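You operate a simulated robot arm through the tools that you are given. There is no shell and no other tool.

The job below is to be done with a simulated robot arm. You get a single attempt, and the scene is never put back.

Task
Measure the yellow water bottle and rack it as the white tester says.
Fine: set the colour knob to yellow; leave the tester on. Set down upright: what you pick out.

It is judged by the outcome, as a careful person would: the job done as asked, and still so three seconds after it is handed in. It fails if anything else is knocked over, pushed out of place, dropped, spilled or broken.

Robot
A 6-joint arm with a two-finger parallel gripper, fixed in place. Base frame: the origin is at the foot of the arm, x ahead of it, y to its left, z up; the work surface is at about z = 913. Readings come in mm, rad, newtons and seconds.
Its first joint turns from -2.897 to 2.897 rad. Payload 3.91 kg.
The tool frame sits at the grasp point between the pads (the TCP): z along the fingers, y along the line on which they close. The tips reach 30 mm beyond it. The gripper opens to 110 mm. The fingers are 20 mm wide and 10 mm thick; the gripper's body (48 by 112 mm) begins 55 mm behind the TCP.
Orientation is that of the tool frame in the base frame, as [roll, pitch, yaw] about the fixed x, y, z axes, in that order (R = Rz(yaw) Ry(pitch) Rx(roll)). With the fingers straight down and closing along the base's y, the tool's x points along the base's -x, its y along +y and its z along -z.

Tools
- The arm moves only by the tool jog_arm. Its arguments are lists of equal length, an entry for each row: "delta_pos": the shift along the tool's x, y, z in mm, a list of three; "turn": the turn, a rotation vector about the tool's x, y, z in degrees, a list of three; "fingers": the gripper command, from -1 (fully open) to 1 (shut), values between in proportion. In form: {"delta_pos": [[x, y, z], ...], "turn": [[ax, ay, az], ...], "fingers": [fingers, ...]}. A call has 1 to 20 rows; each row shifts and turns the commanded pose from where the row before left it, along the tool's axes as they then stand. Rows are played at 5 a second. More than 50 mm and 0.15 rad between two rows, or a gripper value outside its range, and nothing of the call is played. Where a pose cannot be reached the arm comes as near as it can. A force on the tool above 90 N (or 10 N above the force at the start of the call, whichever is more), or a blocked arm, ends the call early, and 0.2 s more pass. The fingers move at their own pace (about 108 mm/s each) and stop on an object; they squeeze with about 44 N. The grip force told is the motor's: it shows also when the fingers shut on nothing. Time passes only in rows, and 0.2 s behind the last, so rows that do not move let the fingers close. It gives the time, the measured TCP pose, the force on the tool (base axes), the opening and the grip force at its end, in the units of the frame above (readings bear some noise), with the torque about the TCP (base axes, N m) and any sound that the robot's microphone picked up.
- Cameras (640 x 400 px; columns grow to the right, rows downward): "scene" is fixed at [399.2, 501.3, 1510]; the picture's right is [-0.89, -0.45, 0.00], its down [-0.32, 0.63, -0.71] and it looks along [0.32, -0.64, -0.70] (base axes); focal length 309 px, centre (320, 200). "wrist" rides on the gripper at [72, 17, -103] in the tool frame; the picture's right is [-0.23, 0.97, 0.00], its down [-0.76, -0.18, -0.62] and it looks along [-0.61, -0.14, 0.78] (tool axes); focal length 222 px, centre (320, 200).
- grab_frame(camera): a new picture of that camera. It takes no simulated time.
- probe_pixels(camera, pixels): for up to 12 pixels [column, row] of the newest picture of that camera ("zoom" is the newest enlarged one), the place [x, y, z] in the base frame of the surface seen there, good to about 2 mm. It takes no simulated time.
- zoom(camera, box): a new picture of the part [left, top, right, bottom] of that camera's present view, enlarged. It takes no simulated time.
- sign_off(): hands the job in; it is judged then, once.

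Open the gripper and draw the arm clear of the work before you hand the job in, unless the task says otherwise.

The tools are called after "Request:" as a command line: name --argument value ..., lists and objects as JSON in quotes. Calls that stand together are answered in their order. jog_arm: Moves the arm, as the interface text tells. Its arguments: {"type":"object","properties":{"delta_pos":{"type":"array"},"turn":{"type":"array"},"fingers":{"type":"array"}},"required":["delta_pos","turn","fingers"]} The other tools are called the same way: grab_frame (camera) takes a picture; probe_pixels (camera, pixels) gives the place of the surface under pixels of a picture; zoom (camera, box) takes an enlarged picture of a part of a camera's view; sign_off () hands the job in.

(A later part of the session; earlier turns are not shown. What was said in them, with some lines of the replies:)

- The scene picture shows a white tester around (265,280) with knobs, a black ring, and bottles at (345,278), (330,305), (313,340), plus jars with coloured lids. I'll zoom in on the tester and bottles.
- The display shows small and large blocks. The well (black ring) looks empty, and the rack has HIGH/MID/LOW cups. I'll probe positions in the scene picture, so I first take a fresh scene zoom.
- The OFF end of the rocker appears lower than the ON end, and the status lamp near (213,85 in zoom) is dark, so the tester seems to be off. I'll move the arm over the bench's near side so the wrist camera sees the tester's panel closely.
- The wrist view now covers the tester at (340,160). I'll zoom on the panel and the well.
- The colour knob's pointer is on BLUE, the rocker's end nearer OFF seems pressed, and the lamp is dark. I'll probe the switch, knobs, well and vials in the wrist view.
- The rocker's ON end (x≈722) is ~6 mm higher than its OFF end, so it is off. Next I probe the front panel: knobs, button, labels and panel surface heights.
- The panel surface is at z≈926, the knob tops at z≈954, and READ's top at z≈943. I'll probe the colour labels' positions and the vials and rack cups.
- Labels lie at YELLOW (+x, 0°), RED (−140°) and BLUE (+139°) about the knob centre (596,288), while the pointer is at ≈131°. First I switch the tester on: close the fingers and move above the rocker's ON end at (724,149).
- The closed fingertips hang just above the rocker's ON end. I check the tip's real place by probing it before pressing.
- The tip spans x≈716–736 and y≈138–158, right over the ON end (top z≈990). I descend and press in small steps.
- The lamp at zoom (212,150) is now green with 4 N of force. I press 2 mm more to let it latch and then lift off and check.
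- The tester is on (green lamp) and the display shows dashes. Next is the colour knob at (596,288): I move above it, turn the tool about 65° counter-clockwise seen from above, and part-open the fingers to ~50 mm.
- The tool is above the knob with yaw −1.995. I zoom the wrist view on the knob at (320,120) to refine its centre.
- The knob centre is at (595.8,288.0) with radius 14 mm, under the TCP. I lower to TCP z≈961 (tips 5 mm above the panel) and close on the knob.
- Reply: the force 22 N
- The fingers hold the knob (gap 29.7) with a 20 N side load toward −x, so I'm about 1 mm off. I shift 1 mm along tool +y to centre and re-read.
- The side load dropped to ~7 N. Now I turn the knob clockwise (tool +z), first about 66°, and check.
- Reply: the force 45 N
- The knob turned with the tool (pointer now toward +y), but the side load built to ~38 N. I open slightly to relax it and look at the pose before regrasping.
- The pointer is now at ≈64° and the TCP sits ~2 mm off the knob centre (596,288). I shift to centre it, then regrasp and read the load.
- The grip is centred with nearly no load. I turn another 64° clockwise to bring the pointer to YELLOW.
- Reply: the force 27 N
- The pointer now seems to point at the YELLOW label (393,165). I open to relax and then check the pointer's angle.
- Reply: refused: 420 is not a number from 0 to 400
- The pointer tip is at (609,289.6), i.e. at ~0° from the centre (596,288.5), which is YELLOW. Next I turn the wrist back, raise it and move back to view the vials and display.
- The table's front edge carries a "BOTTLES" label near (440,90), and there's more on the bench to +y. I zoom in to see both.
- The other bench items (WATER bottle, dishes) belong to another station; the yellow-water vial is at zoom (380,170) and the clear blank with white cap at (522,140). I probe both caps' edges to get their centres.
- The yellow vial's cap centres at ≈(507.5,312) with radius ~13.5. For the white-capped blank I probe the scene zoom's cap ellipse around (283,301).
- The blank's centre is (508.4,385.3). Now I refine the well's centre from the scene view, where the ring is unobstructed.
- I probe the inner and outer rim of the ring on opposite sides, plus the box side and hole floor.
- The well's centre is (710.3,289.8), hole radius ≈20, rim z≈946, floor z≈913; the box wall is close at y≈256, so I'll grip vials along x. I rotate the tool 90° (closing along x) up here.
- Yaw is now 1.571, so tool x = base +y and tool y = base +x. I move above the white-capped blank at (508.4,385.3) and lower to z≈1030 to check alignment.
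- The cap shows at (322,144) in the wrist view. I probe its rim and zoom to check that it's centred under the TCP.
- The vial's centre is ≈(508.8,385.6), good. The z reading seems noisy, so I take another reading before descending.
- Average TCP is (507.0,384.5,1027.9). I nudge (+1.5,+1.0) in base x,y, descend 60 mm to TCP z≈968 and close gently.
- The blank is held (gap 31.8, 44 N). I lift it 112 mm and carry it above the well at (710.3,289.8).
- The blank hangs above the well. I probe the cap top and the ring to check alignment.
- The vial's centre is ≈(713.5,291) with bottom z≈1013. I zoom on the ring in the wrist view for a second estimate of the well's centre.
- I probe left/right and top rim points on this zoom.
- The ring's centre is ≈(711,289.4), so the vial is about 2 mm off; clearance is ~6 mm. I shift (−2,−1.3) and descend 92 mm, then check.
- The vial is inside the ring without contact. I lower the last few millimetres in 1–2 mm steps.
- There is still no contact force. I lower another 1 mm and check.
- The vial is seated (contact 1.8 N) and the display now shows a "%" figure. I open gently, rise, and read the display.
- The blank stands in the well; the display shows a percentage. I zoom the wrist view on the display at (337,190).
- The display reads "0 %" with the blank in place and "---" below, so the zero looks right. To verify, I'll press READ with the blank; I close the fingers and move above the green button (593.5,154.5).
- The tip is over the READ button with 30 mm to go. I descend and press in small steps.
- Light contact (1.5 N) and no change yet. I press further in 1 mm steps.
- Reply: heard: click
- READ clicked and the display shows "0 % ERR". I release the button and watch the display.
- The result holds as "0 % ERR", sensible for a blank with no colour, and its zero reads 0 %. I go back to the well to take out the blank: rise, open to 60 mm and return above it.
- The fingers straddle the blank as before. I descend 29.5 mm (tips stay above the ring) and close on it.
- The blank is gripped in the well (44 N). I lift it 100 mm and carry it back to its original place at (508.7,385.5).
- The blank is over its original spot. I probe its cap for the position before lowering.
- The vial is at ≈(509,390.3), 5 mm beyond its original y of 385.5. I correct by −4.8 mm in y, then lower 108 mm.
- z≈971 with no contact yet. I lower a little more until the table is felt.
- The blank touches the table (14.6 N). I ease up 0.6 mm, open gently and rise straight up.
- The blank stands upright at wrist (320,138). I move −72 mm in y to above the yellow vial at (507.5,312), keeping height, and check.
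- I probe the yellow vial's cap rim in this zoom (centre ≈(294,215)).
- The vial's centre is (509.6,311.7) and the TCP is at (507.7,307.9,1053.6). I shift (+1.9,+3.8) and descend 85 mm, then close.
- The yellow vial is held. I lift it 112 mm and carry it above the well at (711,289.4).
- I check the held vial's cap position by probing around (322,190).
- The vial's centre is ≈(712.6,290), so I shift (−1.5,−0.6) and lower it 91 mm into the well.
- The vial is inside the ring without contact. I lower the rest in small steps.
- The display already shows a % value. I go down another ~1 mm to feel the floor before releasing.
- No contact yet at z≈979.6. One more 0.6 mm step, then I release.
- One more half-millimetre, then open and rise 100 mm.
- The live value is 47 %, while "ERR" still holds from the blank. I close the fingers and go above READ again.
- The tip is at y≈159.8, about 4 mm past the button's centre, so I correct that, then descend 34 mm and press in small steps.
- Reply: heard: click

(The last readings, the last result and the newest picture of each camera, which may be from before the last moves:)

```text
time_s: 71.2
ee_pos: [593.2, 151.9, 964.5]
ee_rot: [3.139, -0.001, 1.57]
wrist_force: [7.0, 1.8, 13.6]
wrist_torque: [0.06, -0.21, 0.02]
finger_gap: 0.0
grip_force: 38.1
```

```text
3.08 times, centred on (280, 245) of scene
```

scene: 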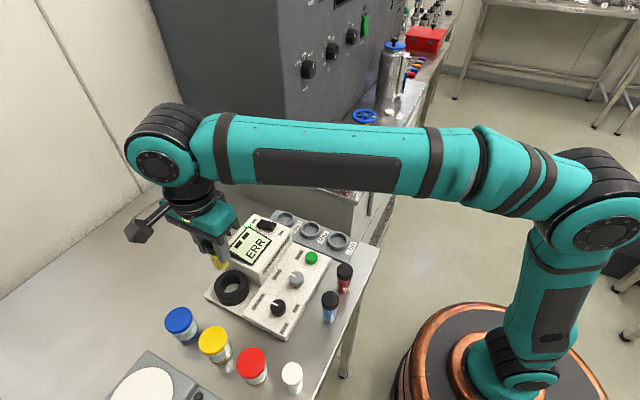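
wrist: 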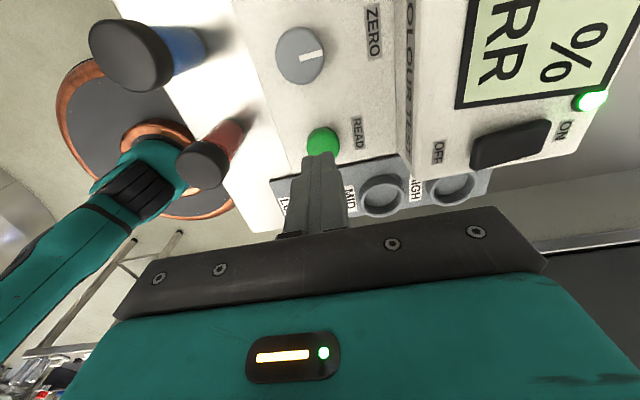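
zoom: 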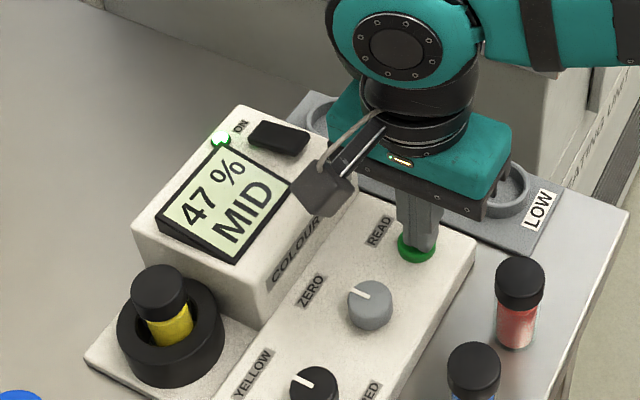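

The tester says "47 % MID". I release the button, rise, and open to go back to the vial, then look at the rack's MID cup.

Request:
jog_arm --delta_pos '[[0, 0, -10], [0, 0, -40], [0, 0, -50], [0, 0, -12], [34, 29, 0], [34, 29, 0], [34, 29, 0], [34, 29, 0], [0, 0, 0], [0, 0, 0]]' --turn '[[0, 0, 0], [0, 0, 0], [0, 0, 0], [0, 0, 0], [0, 0, 0], [0, 0, 0], [0, 0, 0], [0, 0, 0], [0, 0, 0], [0, 0, 0]]' --fingers '[1, 1, 1, 0, -0.09, -0.09, -0.09, -0.09, -0.09, -0.09]'

Request:
grab_frame --camera "wrist"

Request:
zoom --camera "scene" --box '[260, 190, 370, 270]'

```text
time_s: 73.4
ee_pos: [711.1, 290.4, 1075.2]
ee_rot: [-3.141, 0.001, 1.571]
wrist_force: [-0.2, 0.1, -1.2]
wrist_torque: [0.03, 0.01, -0.01]
finger_gap: 59.7
grip_force: 0.1
```

```text
taken
```

wrist: 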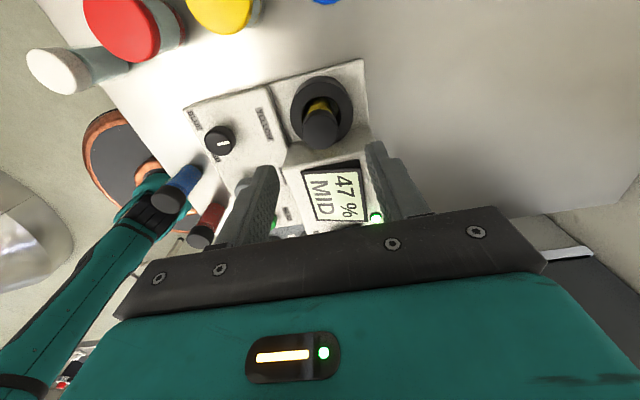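

```text
5.00 times, centred on (315, 230) of scene
```

zoom: 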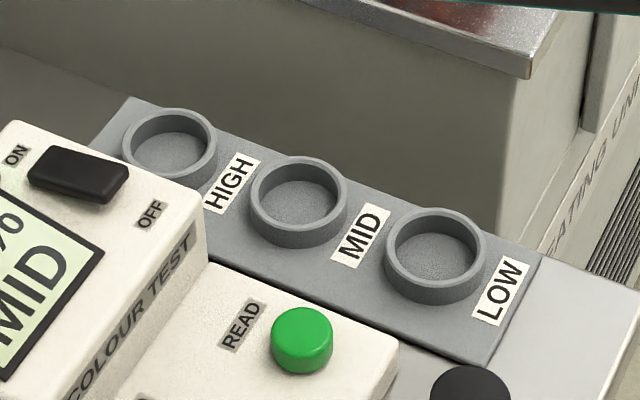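

The labels follow each cup on its near side, so the middle cup at zoom (300,195) is MID. I probe its rim, floor and surroundings.

Request:
probe_pixels --camera "zoom" --pixels '[[254, 198], [344, 192], [300, 161], [298, 231], [300, 205], [300, 190], [265, 215], [335, 215], [220, 235], [400, 130], [360, 237], [437, 250]]'

```text
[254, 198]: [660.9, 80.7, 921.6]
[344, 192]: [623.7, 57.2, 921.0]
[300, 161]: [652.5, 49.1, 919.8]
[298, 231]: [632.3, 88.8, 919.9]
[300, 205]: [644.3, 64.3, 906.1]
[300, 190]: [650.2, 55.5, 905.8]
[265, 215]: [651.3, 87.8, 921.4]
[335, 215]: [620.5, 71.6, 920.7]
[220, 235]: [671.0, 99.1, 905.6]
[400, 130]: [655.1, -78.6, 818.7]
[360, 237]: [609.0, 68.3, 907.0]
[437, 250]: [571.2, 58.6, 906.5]
```

The MID cup's centre is (642.4,69), rim z≈921, floor z≈906. I probe the heater's edge nearby for clearance.

Request:
probe_pixels --camera "zoom" --pixels '[[500, 40], [530, 75], [450, 60], [380, 30], [250, 20], [100, 60], [200, 60]]'

Request:
jog_arm --delta_pos '[[0, 0, 0]]' --turn '[[0, 0, 0]]' --fingers '[-0.09]'

```text
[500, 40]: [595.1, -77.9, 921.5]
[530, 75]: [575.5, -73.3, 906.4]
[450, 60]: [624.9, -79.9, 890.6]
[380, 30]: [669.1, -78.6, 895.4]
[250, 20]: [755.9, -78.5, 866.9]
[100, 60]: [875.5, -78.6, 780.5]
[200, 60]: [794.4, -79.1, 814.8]
```

```text
time_s: 73.8
ee_pos: [711.3, 289.6, 1073.7]
ee_rot: [3.141, -0.001, 1.571]
wrist_force: [-0.1, 0.4, 0.7]
wrist_torque: [0.01, -0.01, 0.04]
finger_gap: 60.0
grip_force: 0.1
```

The heater is well clear (y≤−78). I probe the vial's cap in the well at wrist (320,127) to align for pick-up.

Request:
zoom --camera "wrist" --box '[280, 70, 370, 160]'

Request:
probe_pixels --camera "wrist" --pixels '[[320, 128], [304, 128], [337, 128], [320, 112], [320, 144]]'

```text
4.44 times, centred on (325, 115) of wrist
```

zoom: 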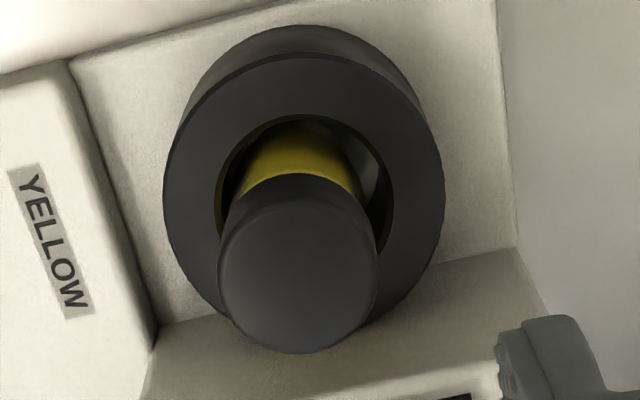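

```text
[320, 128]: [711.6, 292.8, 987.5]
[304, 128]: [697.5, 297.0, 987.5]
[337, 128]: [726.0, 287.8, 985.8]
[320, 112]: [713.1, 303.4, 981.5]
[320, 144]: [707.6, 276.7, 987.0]
```

The vial's centre is ≈(710.8,289), cap top z≈987. I shift slightly, descend 94 mm and close.

Request:
jog_arm --delta_pos '[[-0.8, -0.4, 0], [0, 0, 45], [0, 0, 30], [0, 0, 18.5], [0, 0, 0], [0, 0, 0], [0, 0, 0], [0, 0, 0], [0, 0, 0]]' --turn '[[0, 0, 0], [0, 0, 0], [0, 0, 0], [0, 0, 0], [0, 0, 0], [0, 0, 0], [0, 0, 0], [0, 0, 0], [0, 0, 0]]' --fingers '[-0.09, -0.09, -0.09, -0.09, 0.2, 0.4, 0.55, 0.7, 0.7]'

```text
time_s: 75.8
ee_pos: [710.7, 289.2, 983.1]
ee_rot: [3.142, 0.001, 1.57]
wrist_force: [0.1, -0.1, 0.2]
wrist_torque: [0.01, 0.01, 0.02]
finger_gap: 31.9
grip_force: 43.7
```

The vial is gripped. I lift it 118 mm and carry it over the tester to above the MID cup at (642.4,69).

Request:
jog_arm --delta_pos '[[0, 0, -20], [0, 0, -49], [0, 0, -49], [-44, -13.7, 0], [-44, -13.7, 0], [-44, -13.7, 0], [-44, -13.7, 0], [-44, -13.6, 0], [0, 0, 0], [0, 0, 0]]' --turn '[[0, 0, 0], [0, 0, 0], [0, 0, 0], [0, 0, 0], [0, 0, 0], [0, 0, 0], [0, 0, 0], [0, 0, 0], [0, 0, 0], [0, 0, 0]]' --fingers '[0.7, 0.7, 0.7, 0.7, 0.7, 0.7, 0.7, 0.7, 0.7, 0.7]'

Request:
grab_frame --camera "wrist"

Request:
grab_frame --camera "scene"

```text
time_s: 78.0
ee_pos: [640.9, 67.7, 1102.0]
ee_rot: [-3.141, -0.002, 1.571]
wrist_force: [0.3, 0.0, -1.0]
wrist_torque: [-0.01, -0.03, 0.01]
finger_gap: 32.0
grip_force: 44.0
```

```text
taken
```

wrist: 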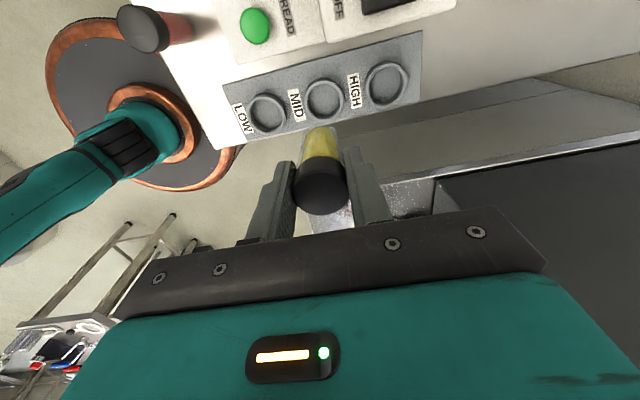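

```text
taken
```

scene: 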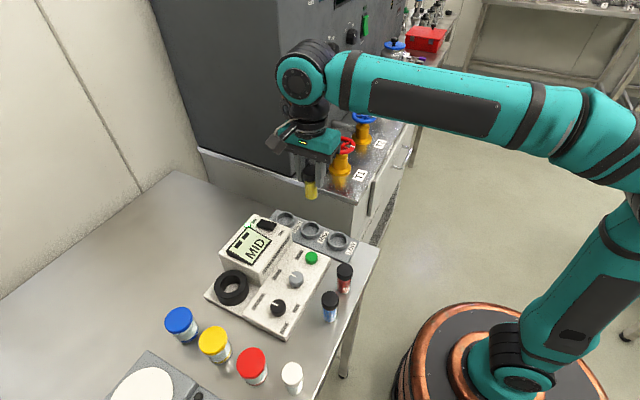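

The vial hangs above the rack. I zoom and probe the vial's cap and the MID cup's rim from the wrist view.

Request:
zoom --camera "wrist" --box '[270, 60, 390, 220]'

Request:
probe_pixels --camera "wrist" --pixels '[[321, 190], [321, 200], [321, 213], [302, 190], [341, 188]]'

```text
2.50 times, centred on (330, 140) of wrist
```

zoom: 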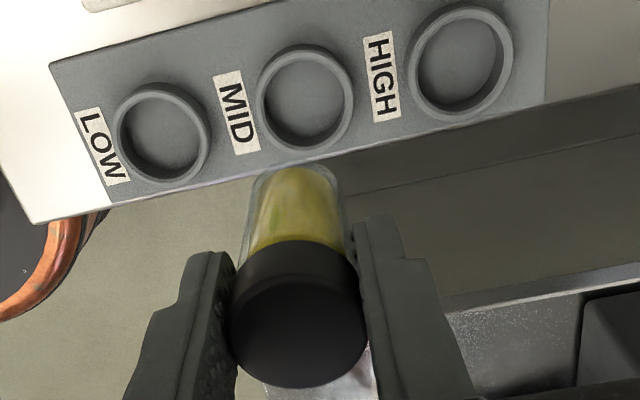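

```text
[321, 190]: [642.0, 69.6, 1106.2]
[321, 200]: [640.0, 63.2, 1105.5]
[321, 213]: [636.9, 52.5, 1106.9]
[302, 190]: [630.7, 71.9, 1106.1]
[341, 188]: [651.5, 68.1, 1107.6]
```

The vial's axis is at ≈(641.6,68.8). Now the MID cup rim from this view.

Request:
probe_pixels --camera "zoom" --pixels '[[260, 102], [350, 97], [304, 48], [306, 153], [305, 105]]'

Request:
jog_arm --delta_pos '[[0, 0, 0]]' --turn '[[0, 0, 0]]' --fingers '[0.7]'

```text
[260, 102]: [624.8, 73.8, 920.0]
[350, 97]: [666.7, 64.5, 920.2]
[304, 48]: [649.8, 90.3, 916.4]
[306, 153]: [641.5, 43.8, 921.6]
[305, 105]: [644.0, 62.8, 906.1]
```

```text
time_s: 78.4
ee_pos: [640.1, 67.1, 1101.1]
ee_rot: [-3.141, -0.002, 1.571]
wrist_force: [0.6, 0.2, -1.5]
wrist_torque: [-0.02, 0.01, -0.03]
finger_gap: 31.9
grip_force: 43.8
```

The two views put the cup at (642.4–645.7, ~68.5); I shift (+3,+0.3) and descend 100 mm so the vial's base is just above the rim (921), then check.

Request:
jog_arm --delta_pos '[[0.3, 3, 0], [0, 0, 45], [0, 0, 35], [0, 0, 20], [0, 0, 0], [0, 0, 0]]' --turn '[[0, 0, 0], [0, 0, 0], [0, 0, 0], [0, 0, 0], [0, 0, 0], [0, 0, 0]]' --fingers '[0.7, 0.7, 0.7, 0.7, 0.7, 0.7]'

Request:
zoom --camera "scene" --box '[260, 190, 370, 270]'

Request:
grab_frame --camera "wrist"

```text
time_s: 79.8
ee_pos: [644.0, 68.9, 1000.5]
ee_rot: [3.141, -0.001, 1.57]
wrist_force: [-0.5, -0.1, -1.2]
wrist_torque: [0.01, 0.02, 0.04]
finger_gap: 31.7
grip_force: 43.7
```

```text
5.00 times, centred on (315, 230) of scene
```

zoom: 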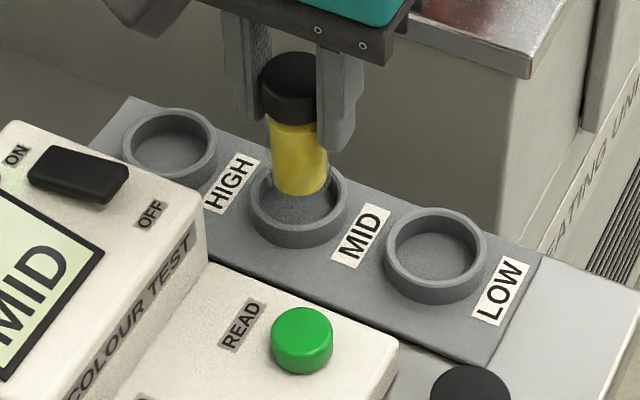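

```text
taken
```

wrist: 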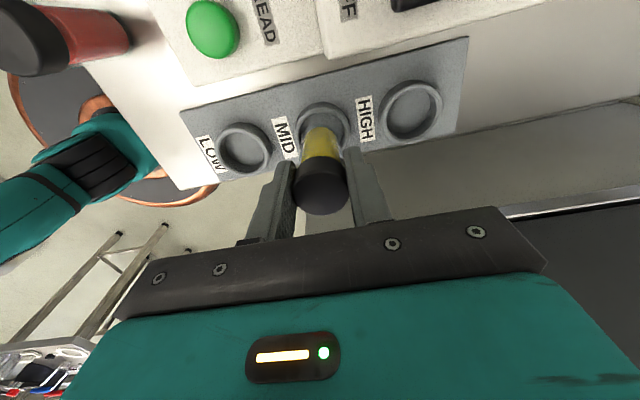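

The vial is centred over the MID cup, base ~10 mm above the rim. I lower 20 mm and check forces.

Request:
jog_arm --delta_pos '[[0, 0, 8], [0, 0, 6], [0, 0, 6], [0, 0, 0]]' --turn '[[0, 0, 0], [0, 0, 0], [0, 0, 0], [0, 0, 0]]' --fingers '[0.7, 0.7, 0.7, 0.7]'

Request:
zoom --camera "scene" --box '[270, 190, 350, 260]'

```text
time_s: 80.8
ee_pos: [645.0, 68.7, 978.8]
ee_rot: [3.141, -0.003, 1.571]
wrist_force: [0.3, 0.7, -0.3]
wrist_torque: [0.0, -0.02, 0.01]
finger_gap: 31.7
grip_force: 43.6
```

```text
5.71 times, centred on (310, 225) of scene
```

zoom: 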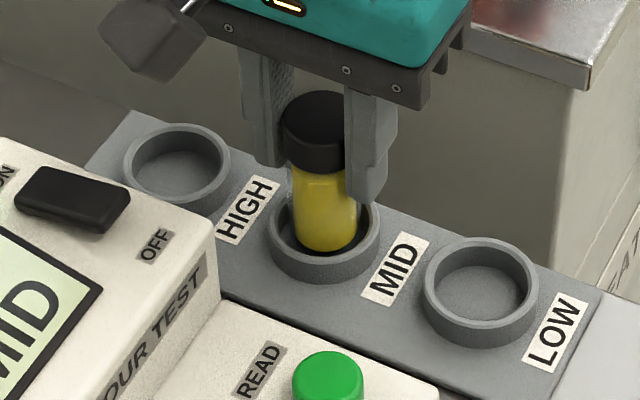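

The vial is inside the cup with no side load. I lower in 1 mm steps until the floor is felt.

Request:
jog_arm --delta_pos '[[0, 0, 1], [0, 0, 1], [0, 0, 0]]' --turn '[[0, 0, 0], [0, 0, 0], [0, 0, 0]]' --fingers '[0.7, 0.7, 0.7]'

Request:
jog_arm --delta_pos '[[0, 0, 0.7], [0, 0, 0.6], [0, 0, 0]]' --turn '[[0, 0, 0], [0, 0, 0], [0, 0, 0]]' --fingers '[0.7, 0.7, 0.7]'

```text
time_s: 81.6
ee_pos: [644.3, 67.0, 979.3]
ee_rot: [3.141, -0.002, 1.572]
wrist_force: [0.4, -0.5, -0.4]
wrist_torque: [-0.01, 0.05, -0.04]
finger_gap: 31.8
grip_force: 43.9
```

```text
time_s: 82.4
ee_pos: [644.0, 67.4, 977.3]
ee_rot: [3.141, -0.003, 1.573]
wrist_force: [0.2, -0.2, -0.7]
wrist_torque: [-0.01, -0.01, -0.03]
finger_gap: 31.7
grip_force: 43.9
```

No contact yet (z≈977). I continue in small steps.

Request:
jog_arm --delta_pos '[[0, 0, 0.7], [0, 0, 0.6], [0, 0, 0]]' --turn '[[0, 0, 0], [0, 0, 0], [0, 0, 0]]' --fingers '[0.7, 0.7, 0.7]'

Request:
jog_arm --delta_pos '[[0, 0, 0.6], [0, 0, 0.6], [0, 0, 0]]' --turn '[[0, 0, 0], [0, 0, 0], [0, 0, 0]]' --fingers '[0.7, 0.7, 0.7]'

```text
time_s: 83.2
ee_pos: [643.5, 67.3, 977.0]
ee_rot: [3.142, -0.002, 1.57]
wrist_force: [0.3, 0.3, -1.0]
wrist_torque: [0.03, 0.01, 0.01]
finger_gap: 31.7
grip_force: 43.8
```

```text
time_s: 84.0
ee_pos: [643.9, 67.5, 976.9]
ee_rot: [3.141, -0.003, 1.572]
wrist_force: [0.4, -0.2, -0.3]
wrist_torque: [0.02, 0.02, -0.01]
finger_gap: 31.8
grip_force: 44.1
```

Readings are noisy; I lower a further 1.2 mm and look at the force.

Request:
jog_arm --delta_pos '[[0, 0, 0.6], [0, 0, 0.6], [0, 0, 0]]' --turn '[[0, 0, 0], [0, 0, 0], [0, 0, 0]]' --fingers '[0.7, 0.7, 0.7]'

Request:
zoom --camera "scene" --box '[270, 190, 350, 260]'

Request:
probe_pixels --camera "zoom" --pixels '[[315, 120], [325, 135], [318, 110]]'

```text
time_s: 84.8
ee_pos: [643.2, 67.9, 974.7]
ee_rot: [3.139, -0.002, 1.569]
wrist_force: [2.2, 1.1, 10.7]
wrist_torque: [0.05, -0.09, 0.03]
finger_gap: 31.8
grip_force: 43.9
```

```text
5.71 times, centred on (310, 225) of scene
```

zoom: 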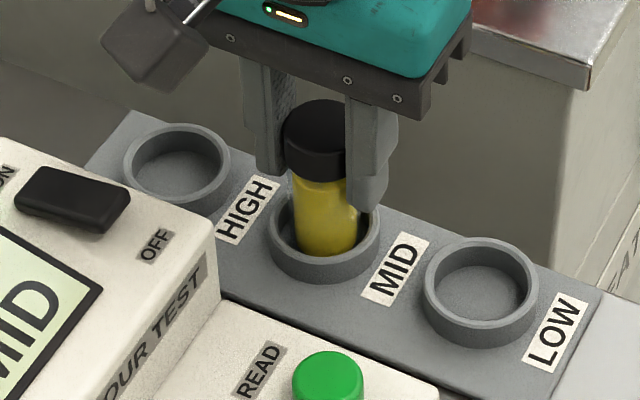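

```text
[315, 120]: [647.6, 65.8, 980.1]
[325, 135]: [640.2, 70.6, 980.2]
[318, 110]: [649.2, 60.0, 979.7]
```

The vial rests on the cup's floor (10.7 N, cap top z≈980). I ease up 0.5 mm, open gently, and rise straight up.

Request:
jog_arm --delta_pos '[[0, 0, -0.5], [0, 0, 0], [0, 0, 0], [0, 0, 0], [0, 0, -20], [0, 0, -45], [0, 0, -45], [0, 0, 0]]' --turn '[[0, 0, 0], [0, 0, 0], [0, 0, 0], [0, 0, 0], [0, 0, 0], [0, 0, 0], [0, 0, 0], [0, 0, 0]]' --fingers '[0.7, 0.35, 0.1, -0.09, -0.09, -0.09, -0.09, -0.09]'

Request:
zoom --camera "scene" --box '[190, 190, 370, 310]'

Request:
grab_frame --camera "wrist"

```text
time_s: 86.6
ee_pos: [643.6, 69.6, 1085.7]
ee_rot: [3.14, -0.002, 1.57]
wrist_force: [-0.2, -0.3, -0.1]
wrist_torque: [-0.02, 0.03, -0.02]
finger_gap: 60.0
grip_force: 0.0
```

```text
3.33 times, centred on (280, 250) of scene
```

zoom: 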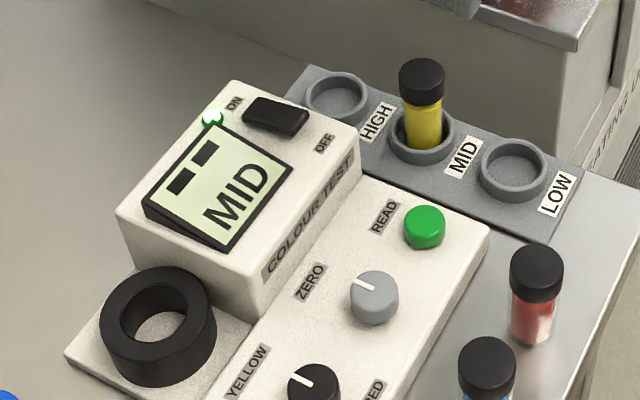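

```text
taken
```

wrist: 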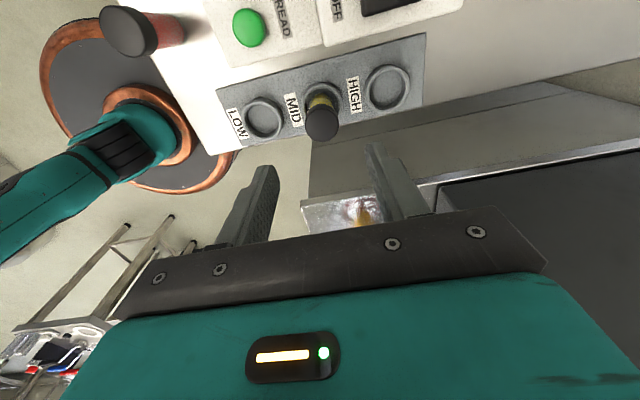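

The yellow vial stands upright in the MID cup, the lamp is on and the knob points to YELLOW. I rise well clear, open fully, and check the whole scene.

Request:
jog_arm --delta_pos '[[0, 0, -40], [0, 0, -40], [0, 0, -40], [0, 0, 0], [0, 0, 0], [0, 0, 0]]' --turn '[[0, 0, 0], [0, 0, 0], [0, 0, 0], [0, 0, 0], [0, 0, 0], [0, 0, 0]]' --fingers '[-0.09, -0.5, -1, -1, -1, -1]'

Request:
grab_frame --camera "scene"

Request:
zoom --camera "scene" --box '[190, 260, 370, 400]'

Request:
zoom --camera "scene" --box '[210, 190, 360, 290]'

```text
time_s: 88.0
ee_pos: [642.7, 69.8, 1206.0]
ee_rot: [3.141, -0.002, 1.571]
wrist_force: [-0.8, 0.7, 0.5]
wrist_torque: [-0.01, -0.02, -0.01]
finger_gap: 110.3
grip_force: 0.1
```

```text
taken
```

scene: 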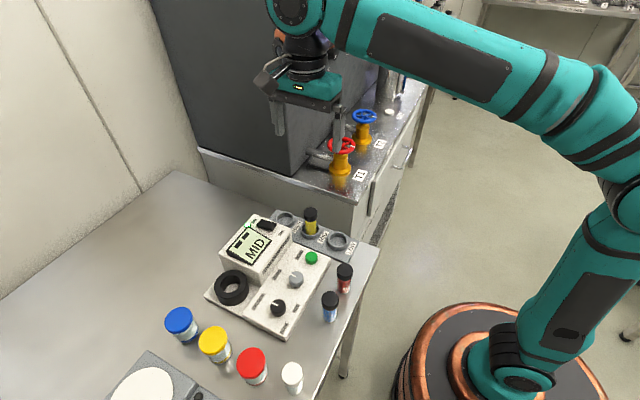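

```text
2.86 times, centred on (280, 330) of scene
```

zoom: 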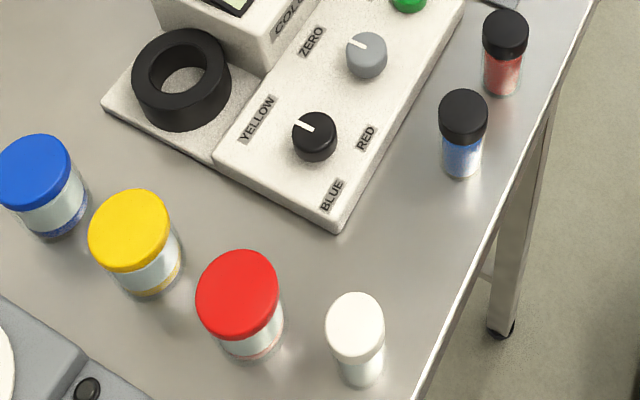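

```text
4.00 times, centred on (285, 240) of scene
```

zoom: 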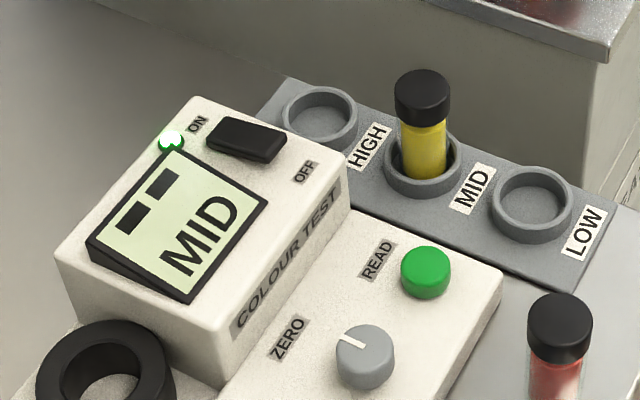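

All else stands upright and in place. I verify the blank's place against its original (508.6,385.4) by probing its cap.

Request:
zoom --camera "scene" --box '[240, 300, 360, 400]'

Request:
probe_pixels --camera "zoom" --pixels '[[286, 295], [248, 295], [324, 295], [286, 258], [286, 332]]'

```text
4.00 times, centred on (300, 350) of scene
```

zoom: 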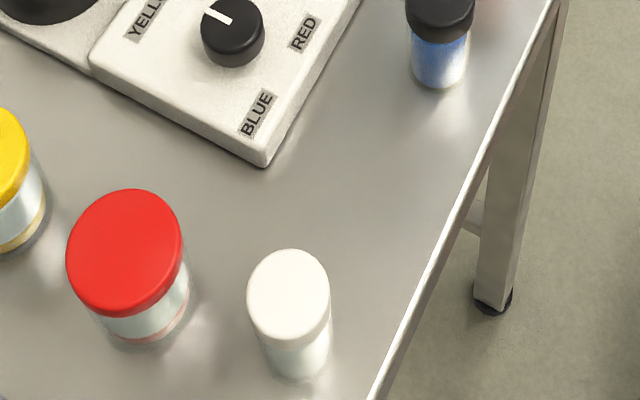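

```text
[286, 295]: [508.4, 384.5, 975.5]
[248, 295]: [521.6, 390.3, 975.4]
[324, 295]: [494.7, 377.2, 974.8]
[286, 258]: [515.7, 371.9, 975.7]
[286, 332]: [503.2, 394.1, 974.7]
```

The blank stands within ~2 mm of its original spot, the yellow vial is in MID, the tester is on with the knob at YELLOW, and the arm is clear with the gripper open. I hand the job in.

Request:
sign_off

```text
The job is handed in.
```

The yellow water bottle read 47 %, which the tester called MID. It now stands upright in the MID cup of the rack.

- **Tester:** I switched it on and left it on. The colour knob was on BLUE and is now set to YELLOW.
- **Zero check:** I tried the white-capped blank in the well first, and it read 0 %, so I left the ZERO knob alone. Pressing READ on the blank gave "ERR", which I took to mean it had no colour to measure. READ on the yellow bottle then gave MID.
- **Blank bottle:** It is back upright, about 2 mm from where it started.
- **Everything else:** In the last picture nothing else looked knocked over or moved. The arm is raised clear with the gripper open.
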